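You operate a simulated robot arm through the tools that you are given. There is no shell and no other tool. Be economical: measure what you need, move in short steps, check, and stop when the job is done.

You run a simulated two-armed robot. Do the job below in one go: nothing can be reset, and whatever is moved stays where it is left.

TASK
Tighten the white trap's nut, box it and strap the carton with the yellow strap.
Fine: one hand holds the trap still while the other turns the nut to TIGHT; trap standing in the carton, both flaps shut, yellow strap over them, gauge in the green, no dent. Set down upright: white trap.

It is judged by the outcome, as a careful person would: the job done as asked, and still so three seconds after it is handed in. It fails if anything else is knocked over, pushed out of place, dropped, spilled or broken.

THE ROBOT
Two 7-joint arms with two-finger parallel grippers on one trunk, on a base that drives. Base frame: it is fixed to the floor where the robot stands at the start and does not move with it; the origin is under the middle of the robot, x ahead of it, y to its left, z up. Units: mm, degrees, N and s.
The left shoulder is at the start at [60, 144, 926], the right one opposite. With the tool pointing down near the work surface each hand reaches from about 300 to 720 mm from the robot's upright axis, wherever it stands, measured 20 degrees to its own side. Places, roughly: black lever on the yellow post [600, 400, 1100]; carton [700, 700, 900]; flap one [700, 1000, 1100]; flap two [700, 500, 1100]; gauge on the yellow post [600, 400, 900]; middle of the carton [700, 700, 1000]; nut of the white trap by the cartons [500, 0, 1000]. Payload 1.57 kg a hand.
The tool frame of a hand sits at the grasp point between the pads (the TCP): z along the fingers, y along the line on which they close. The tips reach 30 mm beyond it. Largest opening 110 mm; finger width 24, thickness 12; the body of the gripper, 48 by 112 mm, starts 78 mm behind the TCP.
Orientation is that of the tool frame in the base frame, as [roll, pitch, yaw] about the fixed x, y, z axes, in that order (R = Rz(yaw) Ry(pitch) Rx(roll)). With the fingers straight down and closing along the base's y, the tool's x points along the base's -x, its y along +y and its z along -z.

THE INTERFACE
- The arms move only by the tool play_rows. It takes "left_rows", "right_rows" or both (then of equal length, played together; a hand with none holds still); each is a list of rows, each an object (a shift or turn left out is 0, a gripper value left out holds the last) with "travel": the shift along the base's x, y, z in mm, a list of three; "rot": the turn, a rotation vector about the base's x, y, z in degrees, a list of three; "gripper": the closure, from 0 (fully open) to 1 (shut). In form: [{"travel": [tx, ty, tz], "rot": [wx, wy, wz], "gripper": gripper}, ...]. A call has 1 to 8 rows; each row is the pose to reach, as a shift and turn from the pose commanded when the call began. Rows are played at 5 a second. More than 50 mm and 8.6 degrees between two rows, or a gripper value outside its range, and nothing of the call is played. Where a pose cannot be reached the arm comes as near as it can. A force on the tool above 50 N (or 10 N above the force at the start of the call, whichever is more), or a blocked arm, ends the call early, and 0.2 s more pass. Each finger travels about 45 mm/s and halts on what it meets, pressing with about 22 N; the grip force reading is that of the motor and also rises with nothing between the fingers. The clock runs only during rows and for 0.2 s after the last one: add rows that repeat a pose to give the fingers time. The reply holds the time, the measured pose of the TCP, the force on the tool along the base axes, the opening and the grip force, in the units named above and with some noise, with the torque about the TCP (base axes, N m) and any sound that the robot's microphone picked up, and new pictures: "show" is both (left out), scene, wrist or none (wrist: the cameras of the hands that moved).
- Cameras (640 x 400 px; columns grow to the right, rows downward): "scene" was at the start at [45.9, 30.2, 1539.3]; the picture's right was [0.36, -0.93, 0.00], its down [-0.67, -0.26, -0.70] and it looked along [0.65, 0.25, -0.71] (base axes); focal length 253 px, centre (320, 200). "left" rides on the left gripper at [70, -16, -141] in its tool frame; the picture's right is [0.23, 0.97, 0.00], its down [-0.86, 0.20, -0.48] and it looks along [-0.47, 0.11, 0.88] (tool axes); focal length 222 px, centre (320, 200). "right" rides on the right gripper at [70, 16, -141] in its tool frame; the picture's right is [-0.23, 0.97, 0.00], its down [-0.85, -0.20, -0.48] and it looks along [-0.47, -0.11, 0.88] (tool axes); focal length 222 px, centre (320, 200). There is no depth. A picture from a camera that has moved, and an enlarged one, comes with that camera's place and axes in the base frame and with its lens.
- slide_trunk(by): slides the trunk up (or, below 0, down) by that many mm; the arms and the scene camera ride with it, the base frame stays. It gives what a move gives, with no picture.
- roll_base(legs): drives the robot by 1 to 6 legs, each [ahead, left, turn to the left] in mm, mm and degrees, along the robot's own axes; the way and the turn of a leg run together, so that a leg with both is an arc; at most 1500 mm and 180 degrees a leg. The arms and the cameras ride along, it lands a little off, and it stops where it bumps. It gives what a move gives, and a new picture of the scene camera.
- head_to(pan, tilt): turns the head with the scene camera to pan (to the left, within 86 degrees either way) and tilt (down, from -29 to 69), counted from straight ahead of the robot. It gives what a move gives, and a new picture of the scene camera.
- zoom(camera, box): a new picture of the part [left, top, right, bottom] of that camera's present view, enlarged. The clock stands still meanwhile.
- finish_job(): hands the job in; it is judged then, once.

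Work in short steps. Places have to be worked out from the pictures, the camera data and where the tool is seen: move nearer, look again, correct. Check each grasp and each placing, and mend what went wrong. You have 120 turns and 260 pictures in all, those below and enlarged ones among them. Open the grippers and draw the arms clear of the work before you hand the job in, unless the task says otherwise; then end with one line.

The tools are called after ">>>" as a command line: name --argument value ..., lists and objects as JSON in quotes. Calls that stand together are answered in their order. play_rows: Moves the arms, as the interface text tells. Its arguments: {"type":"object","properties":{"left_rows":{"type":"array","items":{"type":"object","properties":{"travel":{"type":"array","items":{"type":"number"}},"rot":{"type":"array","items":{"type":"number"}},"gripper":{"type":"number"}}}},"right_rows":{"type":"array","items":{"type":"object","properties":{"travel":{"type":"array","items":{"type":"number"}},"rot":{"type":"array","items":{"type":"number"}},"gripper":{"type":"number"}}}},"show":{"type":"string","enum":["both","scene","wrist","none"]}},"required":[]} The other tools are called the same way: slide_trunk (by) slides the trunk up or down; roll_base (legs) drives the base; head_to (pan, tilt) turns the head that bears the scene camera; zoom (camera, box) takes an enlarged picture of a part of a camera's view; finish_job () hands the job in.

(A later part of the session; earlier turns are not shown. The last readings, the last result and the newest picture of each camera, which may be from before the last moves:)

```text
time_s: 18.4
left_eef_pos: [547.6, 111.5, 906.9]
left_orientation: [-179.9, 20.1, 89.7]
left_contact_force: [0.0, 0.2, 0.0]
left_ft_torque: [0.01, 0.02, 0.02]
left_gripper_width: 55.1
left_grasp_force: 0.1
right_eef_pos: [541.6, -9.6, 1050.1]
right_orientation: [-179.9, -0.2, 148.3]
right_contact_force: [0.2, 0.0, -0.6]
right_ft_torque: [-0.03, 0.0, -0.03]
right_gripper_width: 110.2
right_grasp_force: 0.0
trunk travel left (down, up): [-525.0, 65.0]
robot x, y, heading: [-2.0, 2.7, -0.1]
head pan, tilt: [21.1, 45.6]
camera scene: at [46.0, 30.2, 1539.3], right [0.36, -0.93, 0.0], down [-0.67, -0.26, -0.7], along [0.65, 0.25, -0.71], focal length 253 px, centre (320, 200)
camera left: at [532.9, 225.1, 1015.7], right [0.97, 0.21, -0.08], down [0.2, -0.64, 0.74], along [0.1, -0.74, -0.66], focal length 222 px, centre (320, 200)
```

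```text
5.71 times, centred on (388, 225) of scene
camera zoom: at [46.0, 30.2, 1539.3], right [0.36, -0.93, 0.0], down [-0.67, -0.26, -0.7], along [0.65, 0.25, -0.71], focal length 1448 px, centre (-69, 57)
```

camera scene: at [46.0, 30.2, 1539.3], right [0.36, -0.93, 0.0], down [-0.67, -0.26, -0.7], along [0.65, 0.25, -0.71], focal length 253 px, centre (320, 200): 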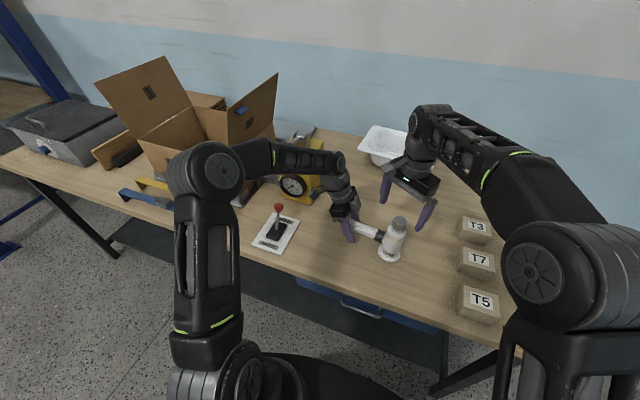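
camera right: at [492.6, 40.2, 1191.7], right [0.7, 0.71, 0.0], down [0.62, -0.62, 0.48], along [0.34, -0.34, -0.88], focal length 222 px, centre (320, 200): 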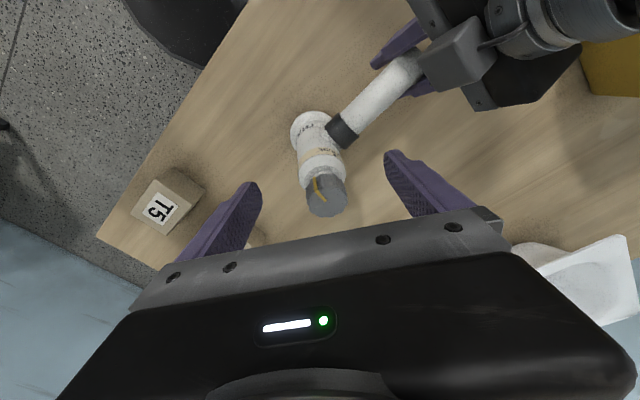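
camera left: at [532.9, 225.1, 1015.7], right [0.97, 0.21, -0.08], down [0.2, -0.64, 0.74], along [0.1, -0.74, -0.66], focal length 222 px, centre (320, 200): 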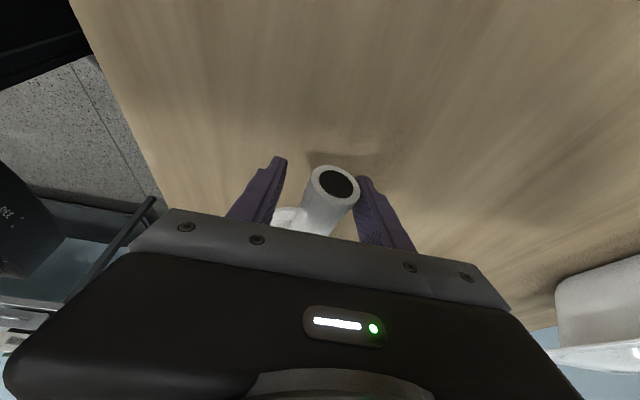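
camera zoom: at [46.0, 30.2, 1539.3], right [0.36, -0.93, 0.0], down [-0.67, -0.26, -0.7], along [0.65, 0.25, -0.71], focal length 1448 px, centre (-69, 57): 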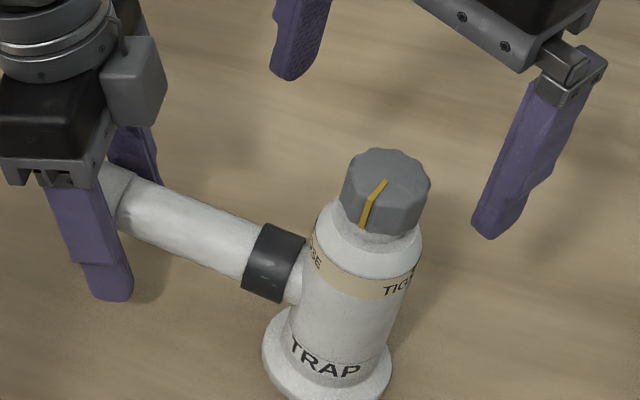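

The trap settled upright, moved a bit: nut at about (531,-13), branch direction turned about 10°. I align the left hand with the branch and regrip.

>>> play_rows --left_rows '[{"travel": [2, 0, 0], "rot": [0, 0, -4]}, {"travel": [4, 0, 0], "rot": [0, 0, -8]}, {"travel": [4, 0, 0], "rot": [0, 0, -9], "gripper": 0.6}, {"travel": [4, 0, 0], "rot": [0, 0, -9], "gripper": 1}, {"travel": [4, 0, 0], "rot": [0, 0, -9], "gripper": 1}, {"travel": [4, 0, 0], "rot": [0, 0, -9], "gripper": 1}, {"travel": [4, 0, 0], "rot": [0, 0, -9], "gripper": 1}]' --right_rows '[{"travel": [-5, -2, 0]}, {"travel": [-10, -3, 0]}, {"travel": [-10, -3, 0]}, {"travel": [-10, -3, 0]}, {"travel": [-10, -3, 0]}, {"travel": [-10, -3, 0]}, {"travel": [-10, -3, 0]}]' --show "wrist"

>>> zoom --camera "right" --box '[260, 130, 388, 210]'

>>> zoom --camera "scene" --box '[340, 190, 436, 260]'

```text
time_s: 20.0
left_eef_pos: [550.6, 110.5, 907.4]
left_orientation: [179.9, 20.2, 80.9]
left_contact_force: [0.2, -0.1, 0.2]
left_ft_torque: [-0.01, -0.01, 0.09]
left_gripper_width: 31.4
left_grasp_force: 21.9
right_eef_pos: [532.9, -13.1, 1050.0]
right_orientation: [-179.9, -0.2, 148.3]
right_contact_force: [0.3, 0.1, 0.2]
right_ft_torque: [-0.03, -0.03, 0.0]
right_gripper_width: 109.7
right_grasp_force: 0.1
trunk travel left (down, up): [-525.0, 65.0]
robot x, y, heading: [0.3, -1.1, 0.1]
head pan, tilt: [21.1, 45.6]
camera right: at [482.4, 36.7, 1191.5], right [0.7, 0.71, 0.0], down [0.62, -0.62, 0.48], along [0.34, -0.34, -0.88], focal length 222 px, centre (320, 200)
camera left: at [553.6, 225.0, 1015.4], right [1.0, 0.05, -0.08], down [0.1, -0.66, 0.74], along [-0.01, -0.75, -0.66], focal length 222 px, centre (320, 200)
```

right: 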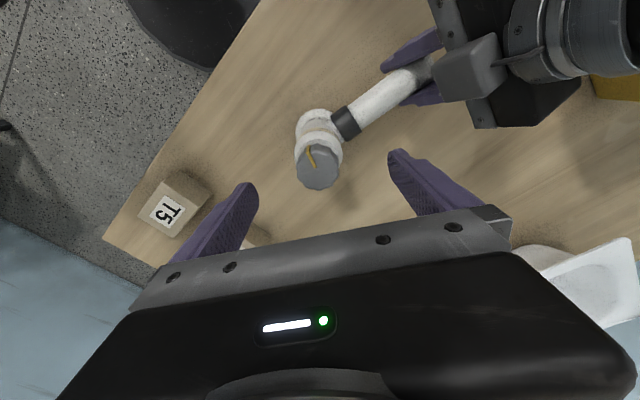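
left: 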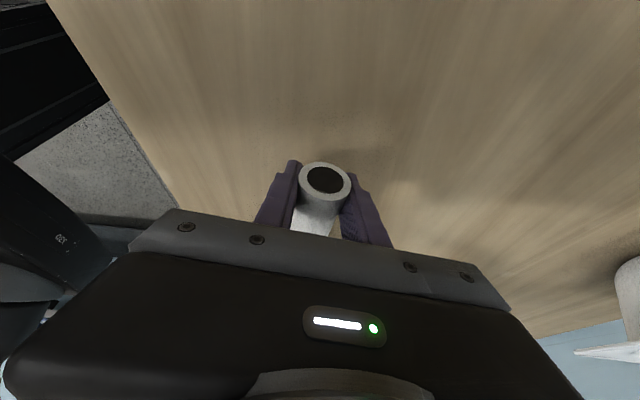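

```text
5.00 times, centred on (324, 170) of right
camera zoom: at [482.4, 36.7, 1191.5], right [0.7, 0.71, 0.0], down [0.62, -0.62, 0.48], along [0.34, -0.34, -0.88], focal length 1111 px, centre (300, 350)
```

zoom: 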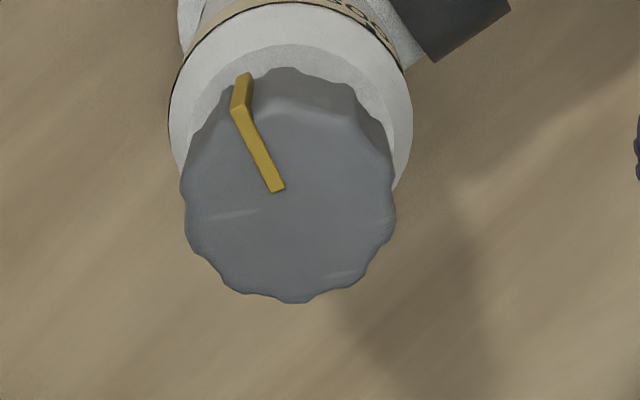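

```text
5.71 times, centred on (388, 225) of scene
camera zoom: at [46.1, 30.1, 1539.3], right [0.36, -0.93, 0.0], down [-0.67, -0.26, -0.7], along [0.65, 0.25, -0.71], focal length 1448 px, centre (-69, 57)
```

zoom: 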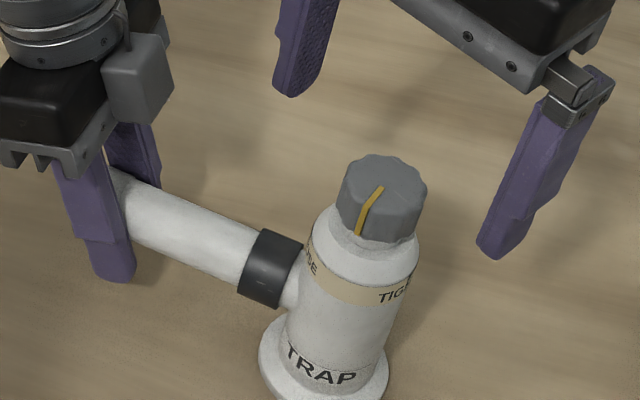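

Nut centre refined to (530,-13). I lower and close on the nut.

>>> play_rows --right_rows '[{"travel": [-2, 0, -16]}, {"travel": [-2, 0, -33]}, {"travel": [-2, 0, -33], "gripper": 1}, {"travel": [-2, 0, -33], "gripper": 1}, {"travel": [-2, 0, -33], "gripper": 1}, {"travel": [-2, 0, -33], "gripper": 1}, {"travel": [-2, 0, -33], "gripper": 1}, {"travel": [-2, 0, -33], "gripper": 1}]' --show "wrist"

>>> play_rows --right_rows '[{"rot": [0, 0, 4]}, {"rot": [0, 0, 8]}, {"rot": [0, 0, 12]}]' --show "wrist"

>>> zoom --camera "right" --box '[260, 130, 388, 210]'

```text
time_s: 21.8
left_eef_pos: [552.2, 111.1, 906.0]
left_orientation: [179.9, 20.2, 80.9]
left_contact_force: [3.5, 7.0, -0.7]
left_ft_torque: [-0.6, 0.09, 0.27]
left_gripper_width: 31.3
left_grasp_force: 22.3
right_eef_pos: [531.1, -13.4, 1016.8]
right_orientation: [-179.8, -0.2, 148.3]
right_contact_force: [-4.4, -7.3, 1.2]
right_ft_torque: [-0.17, 0.26, 0.01]
right_gripper_width: 36.6
right_grasp_force: 22.7
trunk travel left (down, up): [-525.0, 65.0]
robot x, y, heading: [1.1, 0.9, -0.2]
head pan, tilt: [21.1, 45.6]
camera right: at [481.4, 36.6, 1158.0], right [0.71, 0.71, 0.0], down [0.62, -0.62, 0.48], along [0.33, -0.34, -0.88], focal length 222 px, centre (320, 200)
```

right: 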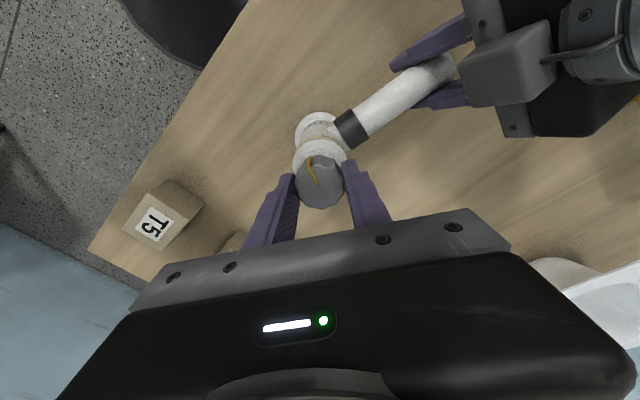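

```text
time_s: 22.6
left_eef_pos: [550.3, 110.2, 907.2]
left_orientation: [-179.9, 20.2, 80.8]
left_contact_force: [2.1, 9.6, 0.4]
left_ft_torque: [-0.58, 0.16, 0.1]
left_gripper_width: 31.6
left_grasp_force: 22.4
right_eef_pos: [531.2, -13.6, 1017.5]
right_orientation: [-179.7, -0.2, 160.3]
right_contact_force: [-2.2, -9.3, -0.3]
right_ft_torque: [-0.33, 0.08, -0.01]
right_gripper_width: 37.2
right_grasp_force: 21.8
trunk travel left (down, up): [-525.0, 65.0]
robot x, y, heading: [-0.6, 4.5, -0.1]
head pan, tilt: [21.1, 45.6]
camera right: at [471.5, 24.5, 1158.3], right [0.54, 0.84, 0.0], down [0.74, -0.47, 0.48], along [0.4, -0.26, -0.88], focal length 222 px, centre (320, 200)
```

right: 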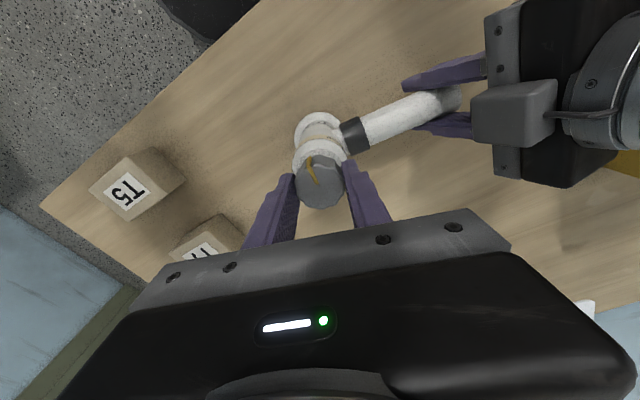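

```text
5.00 times, centred on (324, 170) of right
camera zoom: at [471.5, 24.5, 1158.3], right [0.54, 0.84, 0.0], down [0.74, -0.47, 0.48], along [0.4, -0.26, -0.88], focal length 1111 px, centre (300, 350)
```

zoom: 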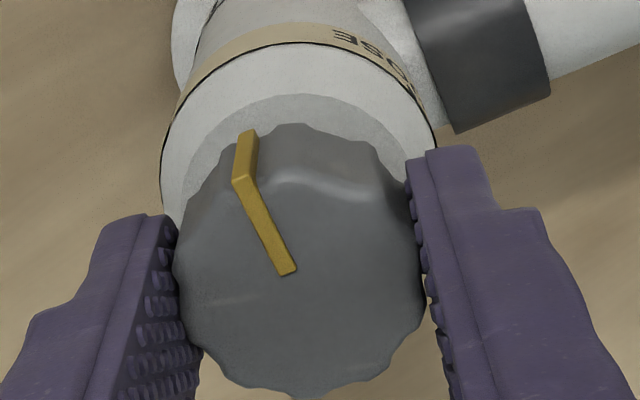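

The nut follows counterclockwise with almost no torque, toward the TIGHT mark by the short way. I continue counterclockwise in steps.

>>> play_rows --right_rows '[{"rot": [0, 0, 5]}, {"rot": [0, 0, 10]}, {"rot": [0, 0, 15]}, {"rot": [0, 0, 20]}, {"rot": [0, 0, 25]}, {"rot": [0, 0, 30]}]' --show "wrist"

>>> zoom --camera "right" --box '[260, 130, 388, 210]'

>>> zoom --camera "scene" --box '[340, 190, 436, 260]'

```text
time_s: 24.0
left_eef_pos: [549.8, 110.5, 905.9]
left_orientation: [-180.0, 20.3, 80.8]
left_contact_force: [0.1, 4.2, 3.4]
left_ft_torque: [-0.53, 0.08, -0.08]
left_gripper_width: 31.8
left_grasp_force: 21.6
right_eef_pos: [530.3, -13.7, 1018.2]
right_orientation: [-179.9, -0.2, -169.6]
right_contact_force: [0.9, -3.4, -2.8]
right_ft_torque: [-0.29, -0.06, -0.05]
right_gripper_width: 36.6
right_grasp_force: 21.5
trunk travel left (down, up): [-525.0, 65.0]
robot x, y, heading: [0.9, -0.3, -0.2]
head pan, tilt: [21.1, 45.6]
camera right: at [459.1, -10.8, 1159.5], right [0.05, 1.0, 0.0], down [0.88, -0.04, 0.48], along [0.47, -0.02, -0.88], focal length 222 px, centre (320, 200)
```

right: 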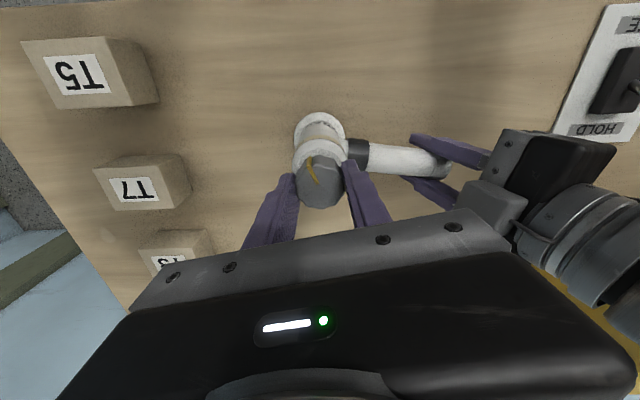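

```text
5.00 times, centred on (324, 170) of right
camera zoom: at [459.1, -10.8, 1159.5], right [0.05, 1.0, 0.0], down [0.88, -0.04, 0.48], along [0.47, -0.02, -0.88], focal length 1111 px, centre (300, 350)
```

zoom: 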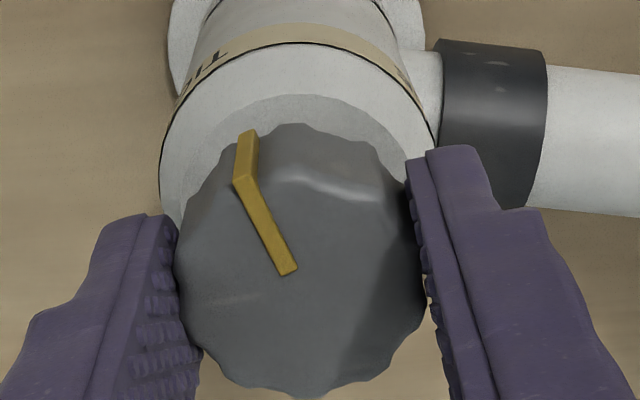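

```text
5.71 times, centred on (388, 225) of scene
camera zoom: at [46.2, 30.1, 1539.3], right [0.36, -0.93, 0.0], down [-0.67, -0.26, -0.7], along [0.65, 0.25, -0.71], focal length 1448 px, centre (-69, 57)
```

zoom: 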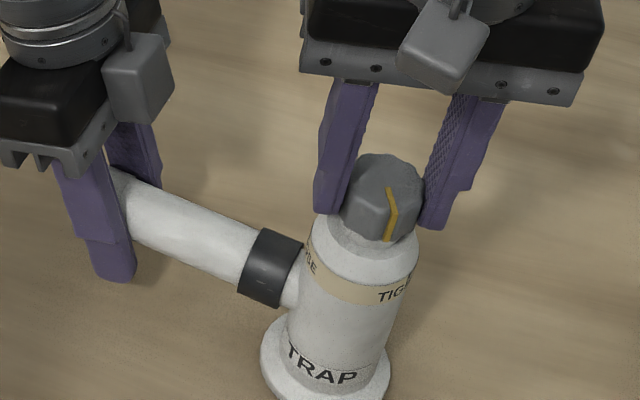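

Following well; TIGHT is close. A further 16°, watching torque.

>>> play_rows --right_rows '[{"rot": [0, 0, 4]}, {"rot": [0, 0, 8]}, {"rot": [0, 0, 12]}, {"rot": [0, 0, 16]}]' --show "none"

>>> zoom --camera "right" --box '[260, 110, 388, 190]'

>>> zoom --camera "scene" --box '[380, 210, 420, 240]'

```text
time_s: 25.0
left_eef_pos: [550.4, 109.8, 906.0]
left_orientation: [-180.0, 20.2, 80.8]
left_contact_force: [2.8, 1.6, 1.6]
left_ft_torque: [-0.12, 0.12, 0.32]
left_gripper_width: 31.7
left_grasp_force: 21.7
right_eef_pos: [530.0, -13.4, 1017.9]
right_orientation: [-179.9, -0.2, -153.7]
right_contact_force: [-2.9, -2.4, -1.8]
right_ft_torque: [-0.24, 0.23, -0.02]
right_gripper_width: 36.9
right_grasp_force: 22.3
trunk travel left (down, up): [-525.0, 65.0]
robot x, y, heading: [0.7, -1.5, 0.3]
head pan, tilt: [21.1, 45.6]
```

```text
5.00 times, centred on (324, 150) of right
camera zoom: at [461.4, -30.2, 1159.3], right [-0.23, 0.97, 0.0], down [0.86, 0.2, 0.48], along [0.46, 0.11, -0.88], focal length 1111 px, centre (300, 450)
```

zoom: 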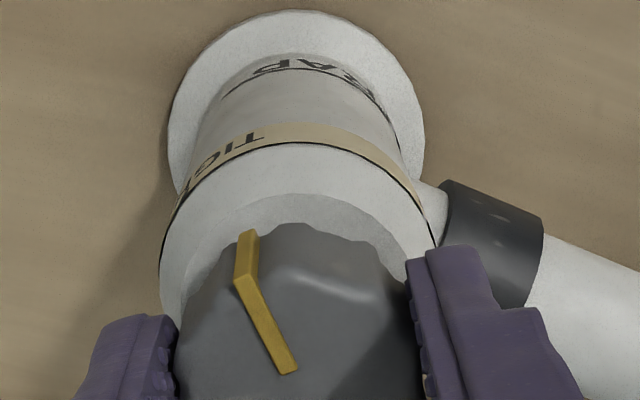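

```text
13.33 times, centred on (400, 225) of scene
camera zoom: at [46.2, 30.2, 1539.3], right [0.36, -0.93, 0.0], down [-0.67, -0.26, -0.7], along [0.65, 0.25, -0.71], focal length 3378 px, centre (-747, -133)
```

zoom: 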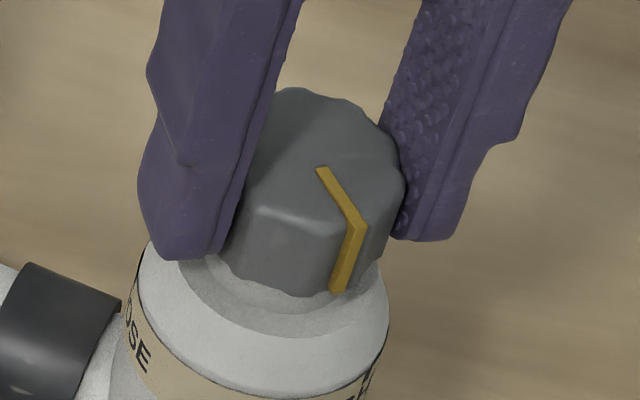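

Pointer about 10° short of the TIGHT tick. Another 12° in small steps.

>>> play_rows --right_rows '[{"rot": [0, 0, 3]}, {"rot": [0, 0, 6]}, {"rot": [0, 0, 9]}, {"rot": [0, 0, 12]}]' --show "none"

>>> zoom --camera "right" --box '[260, 110, 388, 190]'

```text
time_s: 26.0
left_eef_pos: [552.0, 110.7, 905.9]
left_orientation: [-180.0, 20.3, 80.8]
left_contact_force: [2.5, 0.7, 1.8]
left_ft_torque: [-0.23, 0.24, 0.24]
left_gripper_width: 31.6
left_grasp_force: 22.2
right_eef_pos: [530.8, -13.6, 1018.1]
right_orientation: [-179.9, -0.2, -141.8]
right_contact_force: [-1.4, -0.1, -1.9]
right_ft_torque: [-0.12, 0.08, 0.0]
right_gripper_width: 36.7
right_grasp_force: 22.1
trunk travel left (down, up): [-525.0, 65.0]
robot x, y, heading: [-0.6, 0.4, -0.3]
head pan, tilt: [21.1, 45.6]
```

```text
5.00 times, centred on (324, 150) of right
camera zoom: at [466.3, -44.4, 1159.4], right [-0.43, 0.9, 0.0], down [0.8, 0.38, 0.48], along [0.43, 0.2, -0.88], focal length 1111 px, centre (300, 450)
```

zoom: 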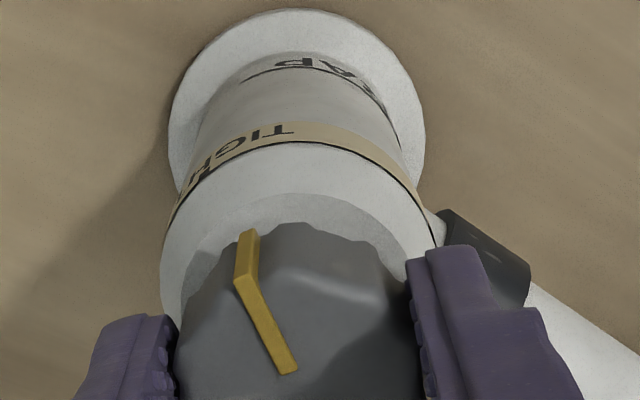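

Still about 14° short of the tick mark. Continue.

>>> play_rows --right_rows '[{"rot": [0, 0, 3]}, {"rot": [0, 0, 6]}, {"rot": [0, 0, 9]}]' --show "none"

>>> zoom --camera "right" --box '[260, 110, 388, 190]'

```text
time_s: 26.8
left_eef_pos: [551.3, 108.7, 906.2]
left_orientation: [-179.9, 20.2, 80.9]
left_contact_force: [2.3, -1.4, 0.2]
left_ft_torque: [0.38, 0.08, 0.36]
left_gripper_width: 31.6
left_grasp_force: 22.4
right_eef_pos: [531.1, -13.6, 1017.8]
right_orientation: [-179.9, -0.2, -132.6]
right_contact_force: [-2.2, 1.3, 0.2]
right_ft_torque: [-0.14, 0.22, -0.03]
right_gripper_width: 36.7
right_grasp_force: 21.7
trunk travel left (down, up): [-525.0, 65.0]
robot x, y, heading: [2.5, -4.2, -0.2]
head pan, tilt: [21.1, 45.6]
```

```text
5.00 times, centred on (324, 150) of right
camera zoom: at [472.0, -54.4, 1159.0], right [-0.56, 0.83, 0.0], down [0.73, 0.5, 0.48], along [0.39, 0.27, -0.88], focal length 1111 px, centre (300, 450)
```

zoom: 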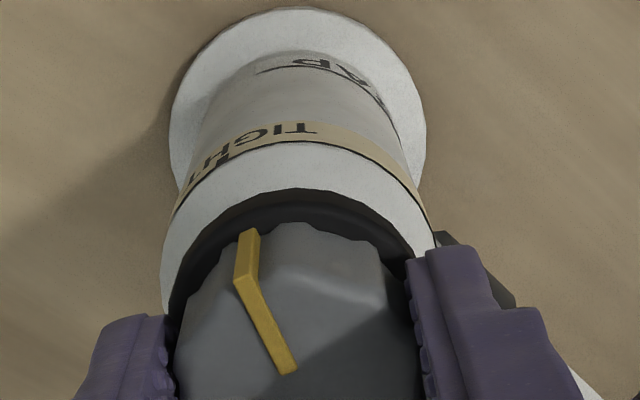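

A dark ring appeared at the nut's foot. I look at it from the scene camera.

>>> zoom --camera "scene" --box '[376, 205, 424, 241]'

>>> zoom --camera "right" --box '[284, 140, 364, 200]'

```text
11.11 times, centred on (400, 223) of scene
camera zoom: at [46.2, 30.1, 1539.3], right [0.36, -0.93, 0.0], down [-0.67, -0.26, -0.7], along [0.65, 0.25, -0.71], focal length 2815 px, centre (-569, -56)
```

zoom: 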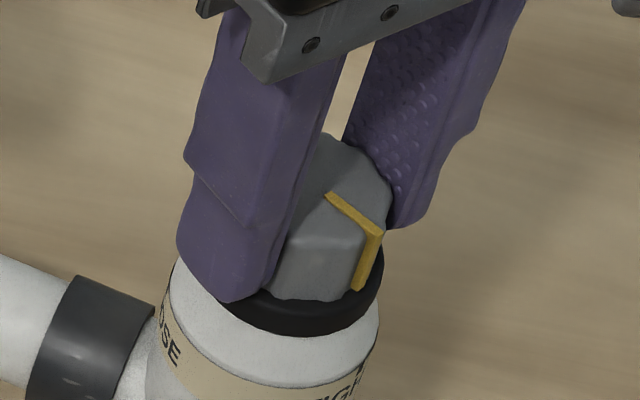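

```text
6.67 times, centred on (324, 170) of right
camera zoom: at [472.0, -54.4, 1159.0], right [-0.56, 0.83, 0.0], down [0.73, 0.5, 0.48], along [0.39, 0.27, -0.88], focal length 1481 px, centre (293, 400)
```

zoom: 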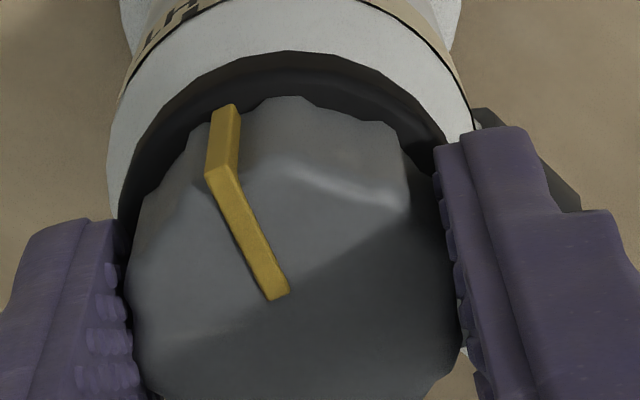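

The pointer is still some 8–12° before the tick; torque is still nil. I go on by 5° and re-check.

>>> play_rows --right_rows '[{"rot": [0, 0, 2.5]}, {"rot": [0, 0, 5]}, {"rot": [0, 0, 5]}]' --show "none"

>>> zoom --camera "right" --box '[260, 110, 388, 190]'

```text
time_s: 27.6
left_eef_pos: [550.0, 110.9, 905.3]
left_orientation: [-179.9, 20.2, 80.8]
left_contact_force: [1.9, -2.8, -3.5]
left_ft_torque: [0.53, 0.1, 0.18]
left_gripper_width: 31.6
left_grasp_force: 21.8
right_eef_pos: [530.7, -15.3, 1017.6]
right_orientation: [-179.9, -0.1, -127.6]
right_contact_force: [-1.5, 2.2, 2.9]
right_ft_torque: [0.27, -0.07, 0.02]
right_gripper_width: 36.8
right_grasp_force: 21.8
trunk travel left (down, up): [-525.0, 65.0]
robot x, y, heading: [-2.5, 2.4, 0.1]
head pan, tilt: [21.1, 45.6]
```

```text
5.00 times, centred on (324, 150) of right
camera zoom: at [475.5, -59.7, 1158.5], right [-0.63, 0.77, 0.0], down [0.68, 0.56, 0.48], along [0.37, 0.3, -0.88], focal length 1111 px, centre (300, 450)
```

zoom: 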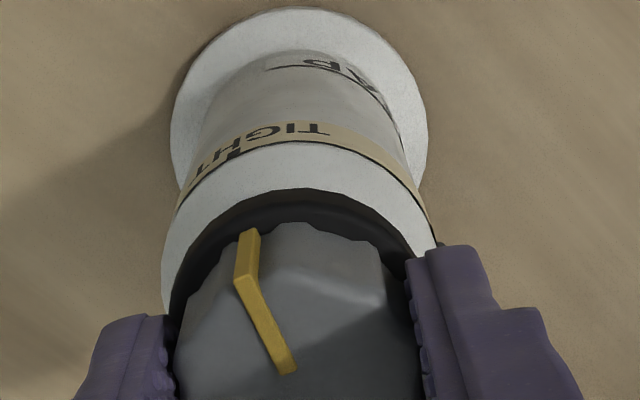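

Nearly aligned; 4° more.

>>> play_rows --right_rows '[{"rot": [0, 0, 2]}, {"rot": [0, 0, 4]}, {"rot": [0, 0, 4]}]' --show "none"

>>> zoom --camera "right" --box '[260, 110, 388, 190]'

```text
time_s: 28.4
left_eef_pos: [550.7, 109.9, 906.3]
left_orientation: [-179.9, 20.2, 80.9]
left_contact_force: [-0.6, -3.8, -2.0]
left_ft_torque: [0.63, 0.01, 0.14]
left_gripper_width: 31.4
left_grasp_force: 22.1
right_eef_pos: [529.7, -15.0, 1017.6]
right_orientation: [-179.9, 0.0, -123.6]
right_contact_force: [1.6, 4.6, 3.3]
right_ft_torque: [0.43, -0.24, -0.22]
right_gripper_width: 36.6
right_grasp_force: 21.9
trunk travel left (down, up): [-525.0, 65.0]
robot x, y, heading: [-0.7, -0.9, 0.1]
head pan, tilt: [21.1, 45.6]
```

```text
5.00 times, centred on (324, 150) of right
camera zoom: at [478.6, -63.8, 1158.3], right [-0.68, 0.73, 0.0], down [0.64, 0.6, 0.48], along [0.35, 0.32, -0.88], focal length 1111 px, centre (300, 450)
```

zoom: 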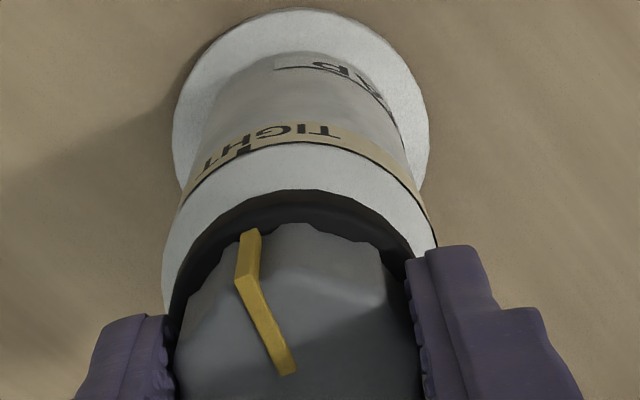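

Torque now resists (-0.22 N m) and the pointer is at the TIGHT tick: nut tight. I release the nut, raise the right hand, and verify.

>>> play_rows --right_rows '[{"gripper": 0}, {"gripper": 0}, {"gripper": 0}, {"gripper": 0}, {"gripper": 0}, {"travel": [0, 0, 16], "gripper": 0}, {"travel": [0, 0, 36], "gripper": 0}]' --show "both"

>>> zoom --camera "right" --box '[260, 110, 388, 210]'

>>> zoom --camera "scene" --box '[90, 50, 330, 200]'

```text
time_s: 30.0
left_eef_pos: [551.8, 110.7, 906.5]
left_orientation: [-179.9, 20.2, 80.8]
left_contact_force: [-0.2, 0.2, 0.5]
left_ft_torque: [0.25, -0.03, 0.03]
left_gripper_width: 31.7
left_grasp_force: 21.9
right_eef_pos: [529.4, -13.9, 1053.1]
right_orientation: [-179.9, -0.2, -123.7]
right_contact_force: [-0.4, -1.0, 0.4]
right_ft_torque: [0.0, 0.02, -0.04]
right_gripper_width: 110.0
right_grasp_force: 0.0
trunk travel left (down, up): [-525.0, 65.0]
robot x, y, heading: [2.6, -2.1, -0.2]
head pan, tilt: [21.1, 45.6]
camera scene: at [45.9, 30.1, 1539.2], right [0.36, -0.93, 0.0], down [-0.67, -0.26, -0.7], along [0.65, 0.25, -0.71], focal length 253 px, centre (320, 200)
camera right: at [476.9, -63.7, 1193.9], right [-0.68, 0.73, 0.0], down [0.64, 0.6, 0.48], along [0.35, 0.32, -0.88], focal length 222 px, centre (320, 200)
```

scene: 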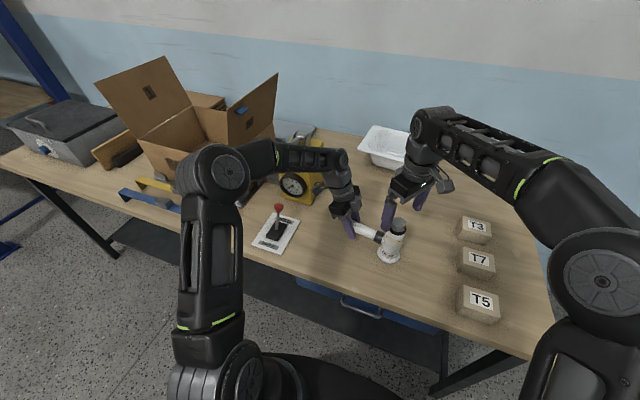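
right: 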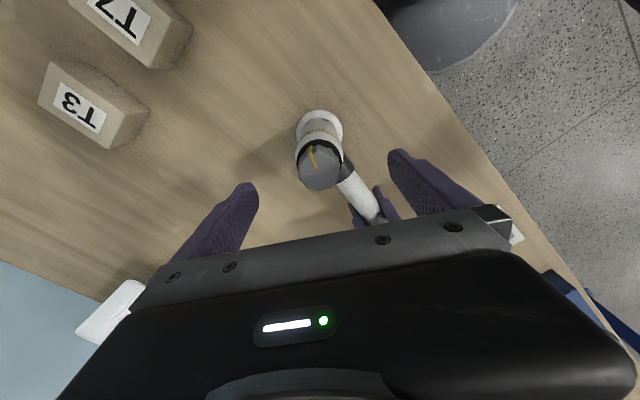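

```text
4.00 times, centred on (324, 160) of right
camera zoom: at [476.9, -63.7, 1193.9], right [-0.68, 0.73, 0.0], down [0.64, 0.6, 0.48], along [0.35, 0.32, -0.88], focal length 888 px, centre (304, 360)
```

zoom: 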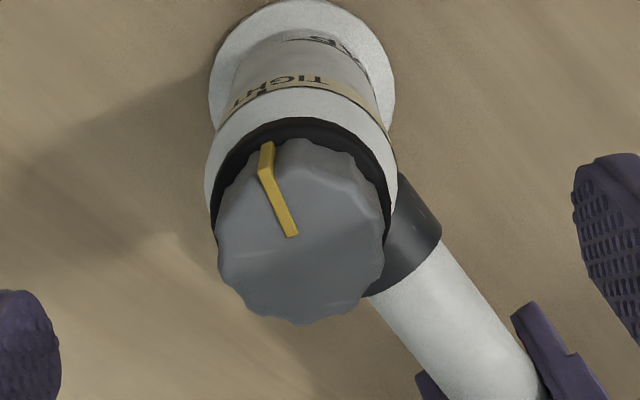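

```text
2.67 times, centred on (210, 125) of scene
camera zoom: at [45.9, 30.1, 1539.2], right [0.36, -0.93, 0.0], down [-0.67, -0.26, -0.7], along [0.65, 0.25, -0.71], focal length 676 px, centre (613, 400)
```

zoom: 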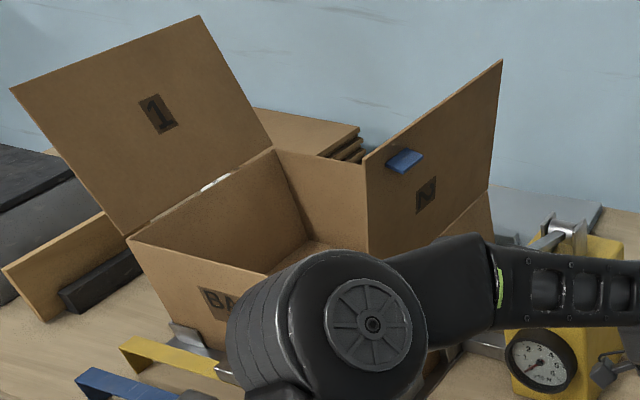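

Nut reads TIGHT. I'll carry the trap by the body from above: rotate the right hand so its fingers close along the branch direction (yaw ≈170).

>>> play_rows --right_rows '[{"rot": [0, 0, -8.3]}, {"rot": [0, 0, -16.6]}, {"rot": [0, 0, -24.9]}, {"rot": [0, 0, -33.2]}, {"rot": [0, 0, -41.5]}, {"rot": [0, 0, -49.8]}, {"rot": [0, 0, -58.1]}, {"rot": [0, 0, -66]}]' --show "wrist"

>>> zoom --camera "right" --box '[240, 110, 400, 210]'

```text
time_s: 31.8
left_eef_pos: [550.0, 109.7, 907.2]
left_orientation: [-179.9, 20.2, 80.8]
left_contact_force: [-0.8, -0.1, -0.2]
left_ft_torque: [0.17, 0.02, 0.01]
left_gripper_width: 31.7
left_grasp_force: 21.6
right_eef_pos: [530.5, -14.3, 1055.1]
right_orientation: [-179.9, -0.3, 170.0]
right_contact_force: [0.9, -0.4, -0.3]
right_ft_torque: [0.0, 0.02, 0.0]
right_gripper_width: 109.9
right_grasp_force: 0.0
trunk travel left (down, up): [-525.0, 65.0]
robot x, y, heading: [-0.6, 0.4, -0.0]
head pan, tilt: [21.1, 45.6]
camera right: at [465.6, 13.1, 1194.8], right [0.39, 0.92, 0.0], down [0.81, -0.34, 0.48], along [0.44, -0.19, -0.88], focal length 222 px, centre (320, 200)
```

right: 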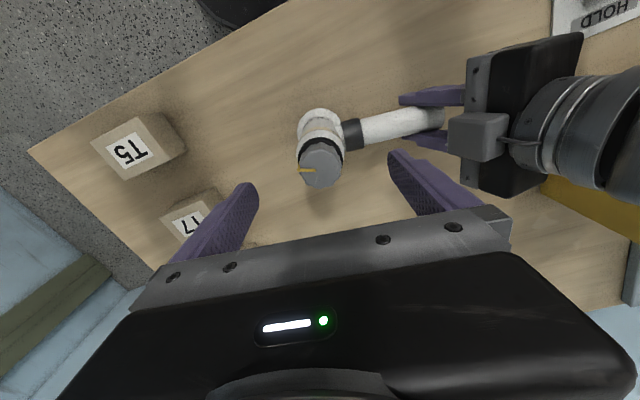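

```text
4.00 times, centred on (320, 160) of right
camera zoom: at [465.6, 13.1, 1194.8], right [0.39, 0.92, 0.0], down [0.81, -0.34, 0.48], along [0.44, -0.19, -0.88], focal length 888 px, centre (320, 360)
```

zoom: 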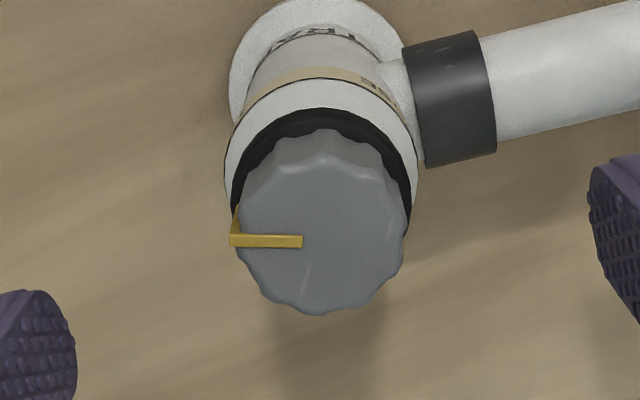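

Centred. I lower straddling the nut to z≈964 and close on the body.

>>> play_rows --right_rows '[{"travel": [-1, 0, -25]}, {"travel": [-2, 0, -50]}, {"travel": [-2, 0, -72]}, {"travel": [-2, 0, -91]}]' --show "both"

>>> zoom --camera "scene" --box '[340, 180, 452, 260]'

```text
time_s: 32.8
left_eef_pos: [551.2, 109.3, 906.9]
left_orientation: [-179.9, 20.1, 80.8]
left_contact_force: [0.3, 0.5, -0.2]
left_ft_torque: [0.15, 0.0, -0.01]
left_gripper_width: 32.0
left_grasp_force: 22.2
right_eef_pos: [529.5, -13.9, 964.6]
right_orientation: [-179.8, -0.2, 170.3]
right_contact_force: [0.6, 0.0, 0.1]
right_ft_torque: [0.01, -0.03, 0.01]
right_gripper_width: 109.9
right_grasp_force: 0.2
trunk travel left (down, up): [-525.0, 65.0]
robot x, y, heading: [-0.2, 1.0, 0.1]
head pan, tilt: [21.1, 45.6]
camera scene: at [46.2, 30.2, 1539.3], right [0.36, -0.93, 0.0], down [-0.67, -0.26, -0.7], along [0.65, 0.25, -0.71], focal length 253 px, centre (320, 200)
camera right: at [464.4, 13.5, 1105.2], right [0.39, 0.92, 0.0], down [0.81, -0.34, 0.48], along [0.44, -0.19, -0.88], focal length 222 px, centre (320, 200)
```

scene: 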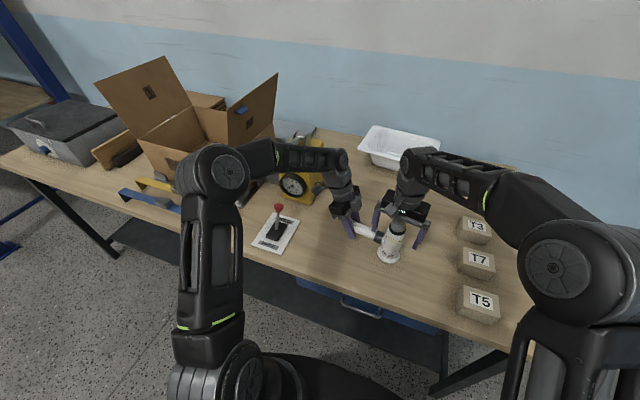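
right: 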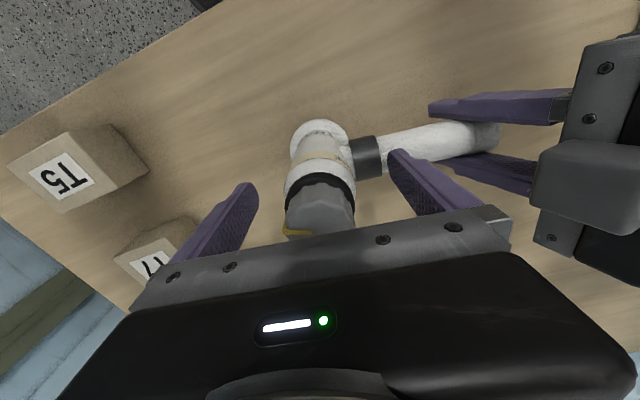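

```text
5.00 times, centred on (396, 220) of scene
camera zoom: at [46.2, 30.2, 1539.3], right [0.36, -0.93, 0.0], down [-0.67, -0.26, -0.7], along [0.65, 0.25, -0.71], focal length 1267 px, centre (-60, 100)
```

zoom: 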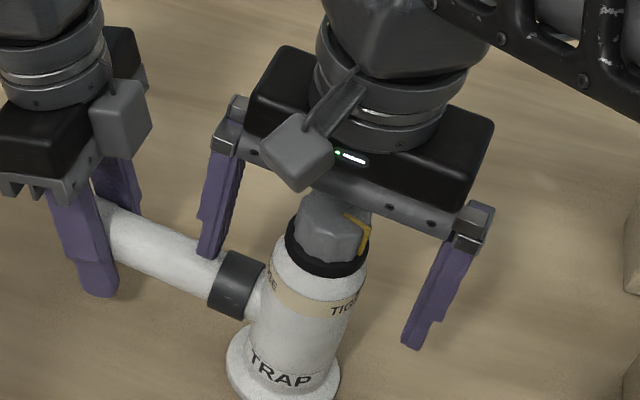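

Clear. I close the right hand on the body.

>>> play_rows --right_rows '[{"gripper": 1}, {"gripper": 1}, {"gripper": 1}, {"gripper": 1}, {"gripper": 1}, {"gripper": 1}]' --show "wrist"

```text
time_s: 34.2
left_eef_pos: [549.8, 109.1, 906.2]
left_orientation: [180.0, 20.2, 80.8]
left_contact_force: [1.6, 1.6, 0.1]
left_ft_torque: [-0.38, 0.05, 0.03]
left_gripper_width: 31.5
left_grasp_force: 22.0
right_eef_pos: [528.9, -14.5, 965.0]
right_orientation: [-179.9, -0.1, 170.3]
right_contact_force: [-0.7, -1.3, -0.5]
right_ft_torque: [0.32, -0.02, 0.0]
right_gripper_width: 51.2
right_grasp_force: 22.3
trunk travel left (down, up): [-525.0, 65.0]
robot x, y, heading: [0.3, 0.5, 0.1]
head pan, tilt: [21.1, 45.6]
camera right: at [464.3, 13.3, 1105.4], right [0.39, 0.92, 0.0], down [0.81, -0.34, 0.48], along [0.44, -0.19, -0.88], focal length 222 px, centre (320, 200)
```

right: 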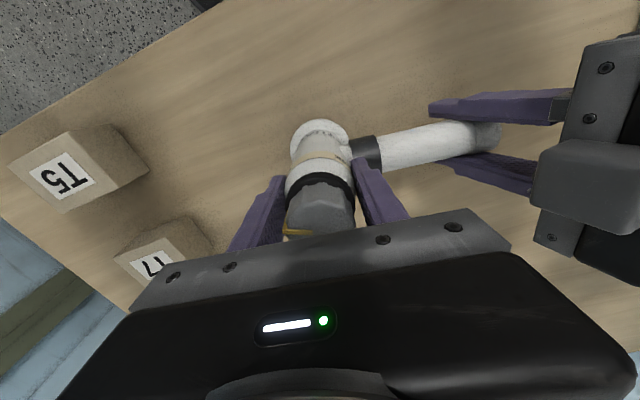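

Body held at 51 mm. I open the left hand and withdraw it up along its fingers.

>>> play_rows --left_rows '[{"gripper": 0}, {"gripper": 0}, {"gripper": 0}, {"gripper": 0}, {"travel": [2, 10, 25], "gripper": 0}, {"travel": [4, 21, 55], "gripper": 0}, {"travel": [5, 31, 85], "gripper": 0}, {"travel": [-20, 60, 110], "gripper": 0}]' --show "scene"

>>> play_rows --right_rows '[{"travel": [0, 0, 8]}, {"travel": [0, 0, 16]}, {"travel": [0, 0, 24]}, {"travel": [0, 0, 24]}]' --show "both"

```text
time_s: 36.0
left_eef_pos: [529.7, 169.9, 1017.4]
left_orientation: [-179.8, 20.3, 80.8]
left_contact_force: [-0.3, -0.1, 0.4]
left_ft_torque: [-0.03, 0.01, 0.0]
left_gripper_width: 109.7
left_grasp_force: 0.0
right_eef_pos: [530.2, -13.1, 963.8]
right_orientation: [-179.9, -0.2, 170.4]
right_contact_force: [0.6, 0.0, 0.1]
right_ft_torque: [-0.05, -0.03, -0.03]
right_gripper_width: 51.1
right_grasp_force: 21.9
trunk travel left (down, up): [-525.0, 65.0]
robot x, y, heading: [0.5, -1.1, 0.1]
head pan, tilt: [21.1, 45.6]
camera scene: at [45.1, 30.7, 1539.2], right [0.36, -0.93, 0.0], down [-0.67, -0.26, -0.7], along [0.65, 0.25, -0.71], focal length 253 px, centre (320, 200)
```

scene: 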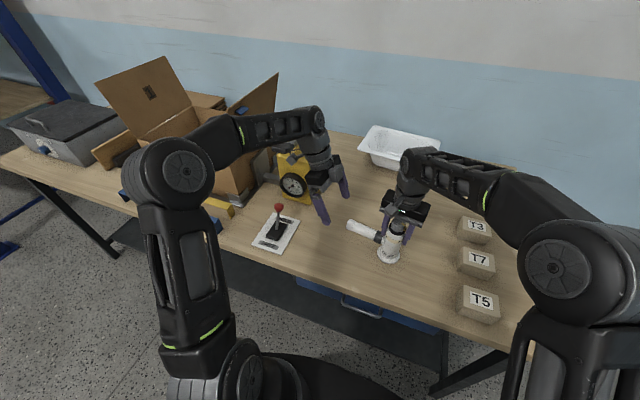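

```text
time_s: 37.0
left_eef_pos: [530.8, 170.3, 1016.9]
left_orientation: [-179.9, 20.2, 80.8]
left_contact_force: [0.0, 0.1, 0.7]
left_ft_torque: [-0.03, 0.0, -0.04]
left_gripper_width: 110.0
left_grasp_force: 0.1
right_eef_pos: [530.1, -13.1, 986.2]
right_orientation: [-179.9, -0.2, 170.3]
right_contact_force: [0.4, -0.1, -2.5]
right_ft_torque: [0.01, -0.02, 0.04]
right_gripper_width: 51.5
right_grasp_force: 21.3
trunk travel left (down, up): [-525.0, 65.0]
robot x, y, heading: [2.7, -1.0, -0.2]
head pan, tilt: [21.1, 45.6]
camera scene: at [46.3, 30.1, 1539.3], right [0.36, -0.93, 0.0], down [-0.67, -0.26, -0.7], along [0.65, 0.25, -0.71], focal length 253 px, centre (320, 200)
camera right: at [463.7, 14.1, 1128.2], right [0.39, 0.92, 0.0], down [0.81, -0.34, 0.48], along [0.44, -0.19, -0.88], focal length 222 px, centre (320, 200)
```

scene: 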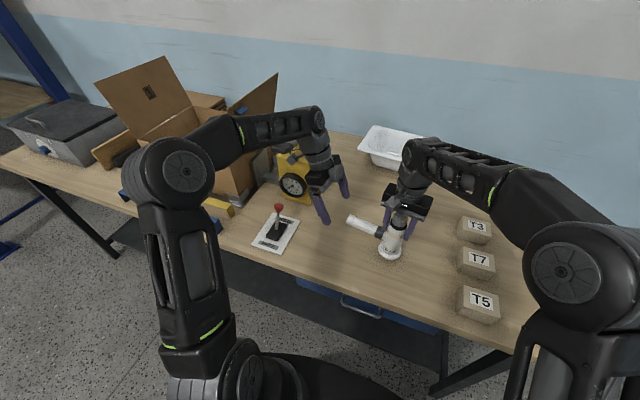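
right: 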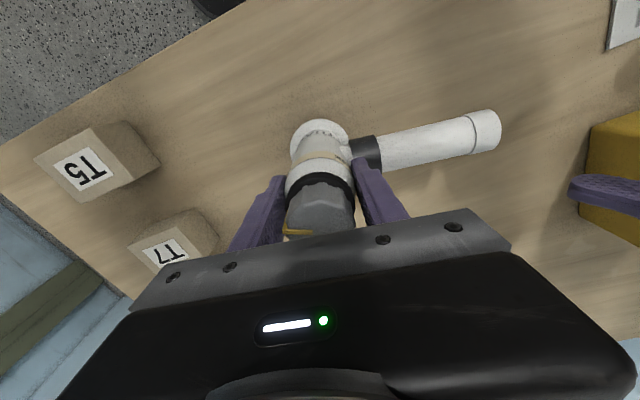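

Trap is lifted (2.5 N), level. I raise the trunk fully, then lift and draw both hands in, for driving to the carton.

>>> slide_trunk --by 62

>>> play_rows --right_rows '[{"travel": [-15, -20, 20]}, {"travel": [-30, -40, 40]}, {"travel": [-45, -60, 60]}, {"travel": [-60, -80, 80]}, {"travel": [-75, -100, 95]}, {"travel": [-90, -120, 105]}, {"travel": [-100, -130, 110]}]' --left_rows '[{"travel": [-30, 20, 10]}, {"travel": [-60, 40, 20]}, {"travel": [-90, 60, 30]}, {"travel": [-120, 80, 40]}, {"travel": [-150, 100, 50]}, {"travel": [-180, 120, 55]}, {"travel": [-210, 140, 55]}]' --show "scene"

>>> zoom --camera "scene" --box '[0, 40, 340, 260]'

```text
time_s: 38.0
left_eef_pos: [530.4, 170.9, 1078.6]
left_orientation: [-179.9, 20.2, 80.9]
left_contact_force: [-0.5, 0.2, -0.4]
left_ft_torque: [0.03, -0.01, -0.01]
left_gripper_width: 109.9
left_grasp_force: 0.1
right_eef_pos: [529.6, -13.1, 1048.8]
right_orientation: [-179.9, -0.1, 170.3]
right_contact_force: [-0.1, 0.3, -1.2]
right_ft_torque: [0.0, 0.0, 0.02]
right_gripper_width: 51.2
right_grasp_force: 22.1
trunk travel left (down, up): [-587.0, 3.0]
robot x, y, heading: [-1.5, -0.4, 0.1]
head pan, tilt: [21.1, 45.6]
```

```text
time_s: 39.6
left_eef_pos: [319.1, 308.0, 1130.7]
left_orientation: [179.8, 20.2, 80.8]
left_contact_force: [-1.2, 0.0, 0.2]
left_ft_torque: [0.0, -0.03, 0.01]
left_gripper_width: 109.9
left_grasp_force: 0.0
left hand out of reach, approached as far as the arm can: row 7
right_eef_pos: [427.1, -144.6, 1159.9]
right_orientation: [-180.0, -0.1, 170.3]
right_contact_force: [-0.2, 0.2, -2.4]
right_ft_torque: [-0.01, -0.02, 0.0]
right_gripper_width: 51.2
right_grasp_force: 22.3
trunk travel left (down, up): [-587.0, 3.0]
robot x, y, heading: [-0.9, -1.9, -0.1]
head pan, tilt: [21.1, 45.6]
camera scene: at [44.7, 29.6, 1601.3], right [0.36, -0.93, 0.0], down [-0.67, -0.26, -0.7], along [0.65, 0.25, -0.71], focal length 253 px, centre (320, 200)
```

scene: 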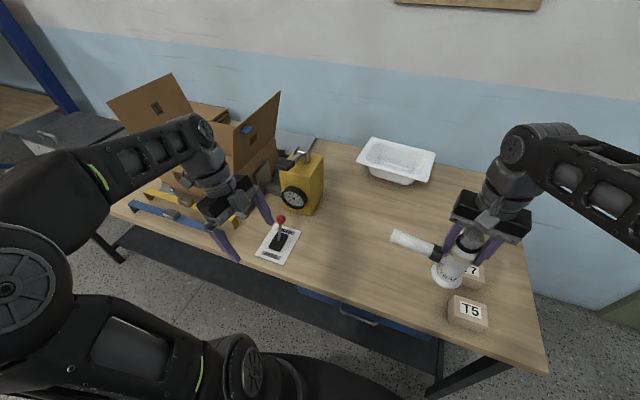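

```text
1.82 times, centred on (170, 150) of scene
camera zoom: at [44.7, 29.6, 1601.3], right [0.36, -0.93, 0.0], down [-0.67, -0.26, -0.7], along [0.65, 0.25, -0.71], focal length 461 px, centre (593, 291)
```

zoom: 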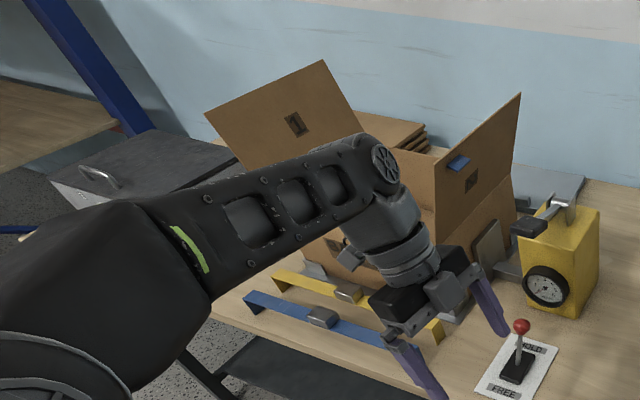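

Path parallel to the table is clear for both hands. I drive 450 mm left and then look at the carton.

>>> roll_base --legs '[[0, 450, 0]]'

>>> head_to --pan 10 --tilt 45

```text
time_s: 42.4
left_eef_pos: [322.4, 763.6, 1130.8]
left_orientation: [179.9, 20.2, 80.6]
left_contact_force: [-0.1, 0.1, -0.4]
left_ft_torque: [-0.02, -0.01, -0.04]
left_gripper_width: 110.0
left_grasp_force: 0.1
right_eef_pos: [428.2, 311.7, 1158.6]
right_orientation: [-179.7, -0.2, 170.2]
right_contact_force: [0.1, -0.6, -1.9]
right_ft_torque: [-0.05, -0.02, -0.01]
right_gripper_width: 51.4
right_grasp_force: 22.6
trunk travel left (down, up): [-587.0, 3.0]
robot x, y, heading: [2.1, 456.2, -0.2]
head pan, tilt: [21.1, 45.6]
camera scene: at [46.7, 486.7, 1601.2], right [0.36, -0.93, 0.0], down [-0.67, -0.26, -0.7], along [0.65, 0.25, -0.71], focal length 253 px, centre (320, 200)
```

scene: 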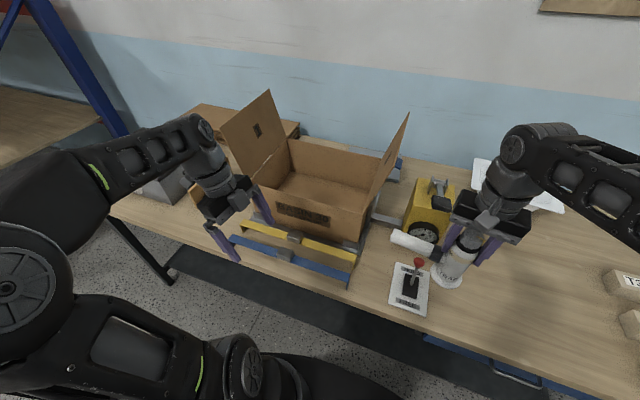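

```text
time_s: 43.1
left_eef_pos: [319.6, 762.2, 1130.8]
left_orientation: [179.9, 20.2, 80.6]
left_contact_force: [-0.4, 0.3, 0.2]
left_ft_torque: [-0.02, -0.02, 0.04]
left_gripper_width: 110.0
left_grasp_force: 0.0
right_eef_pos: [428.2, 310.1, 1159.0]
right_orientation: [-179.8, -0.2, 170.2]
right_contact_force: [-1.1, -0.4, -1.6]
right_ft_torque: [-0.02, 0.0, 0.05]
right_gripper_width: 51.2
right_grasp_force: 22.4
trunk travel left (down, up): [-587.0, 3.0]
robot x, y, heading: [3.9, 456.6, 0.2]
head pan, tilt: [10.0, 45.0]
camera scene: at [51.3, 470.7, 1602.1], right [0.17, -0.99, 0.0], down [-0.7, -0.12, -0.71], along [0.7, 0.12, -0.71], focal length 253 px, centre (320, 200)
```

scene: 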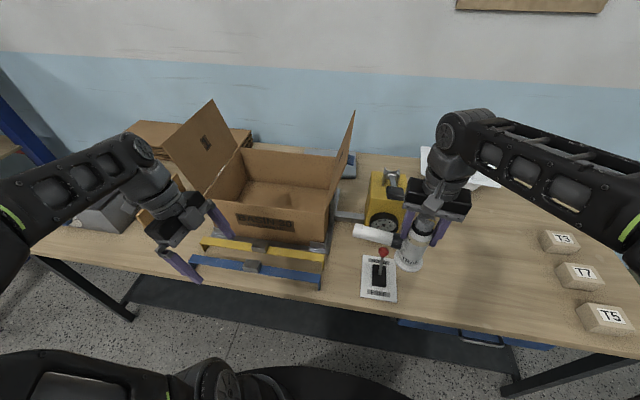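

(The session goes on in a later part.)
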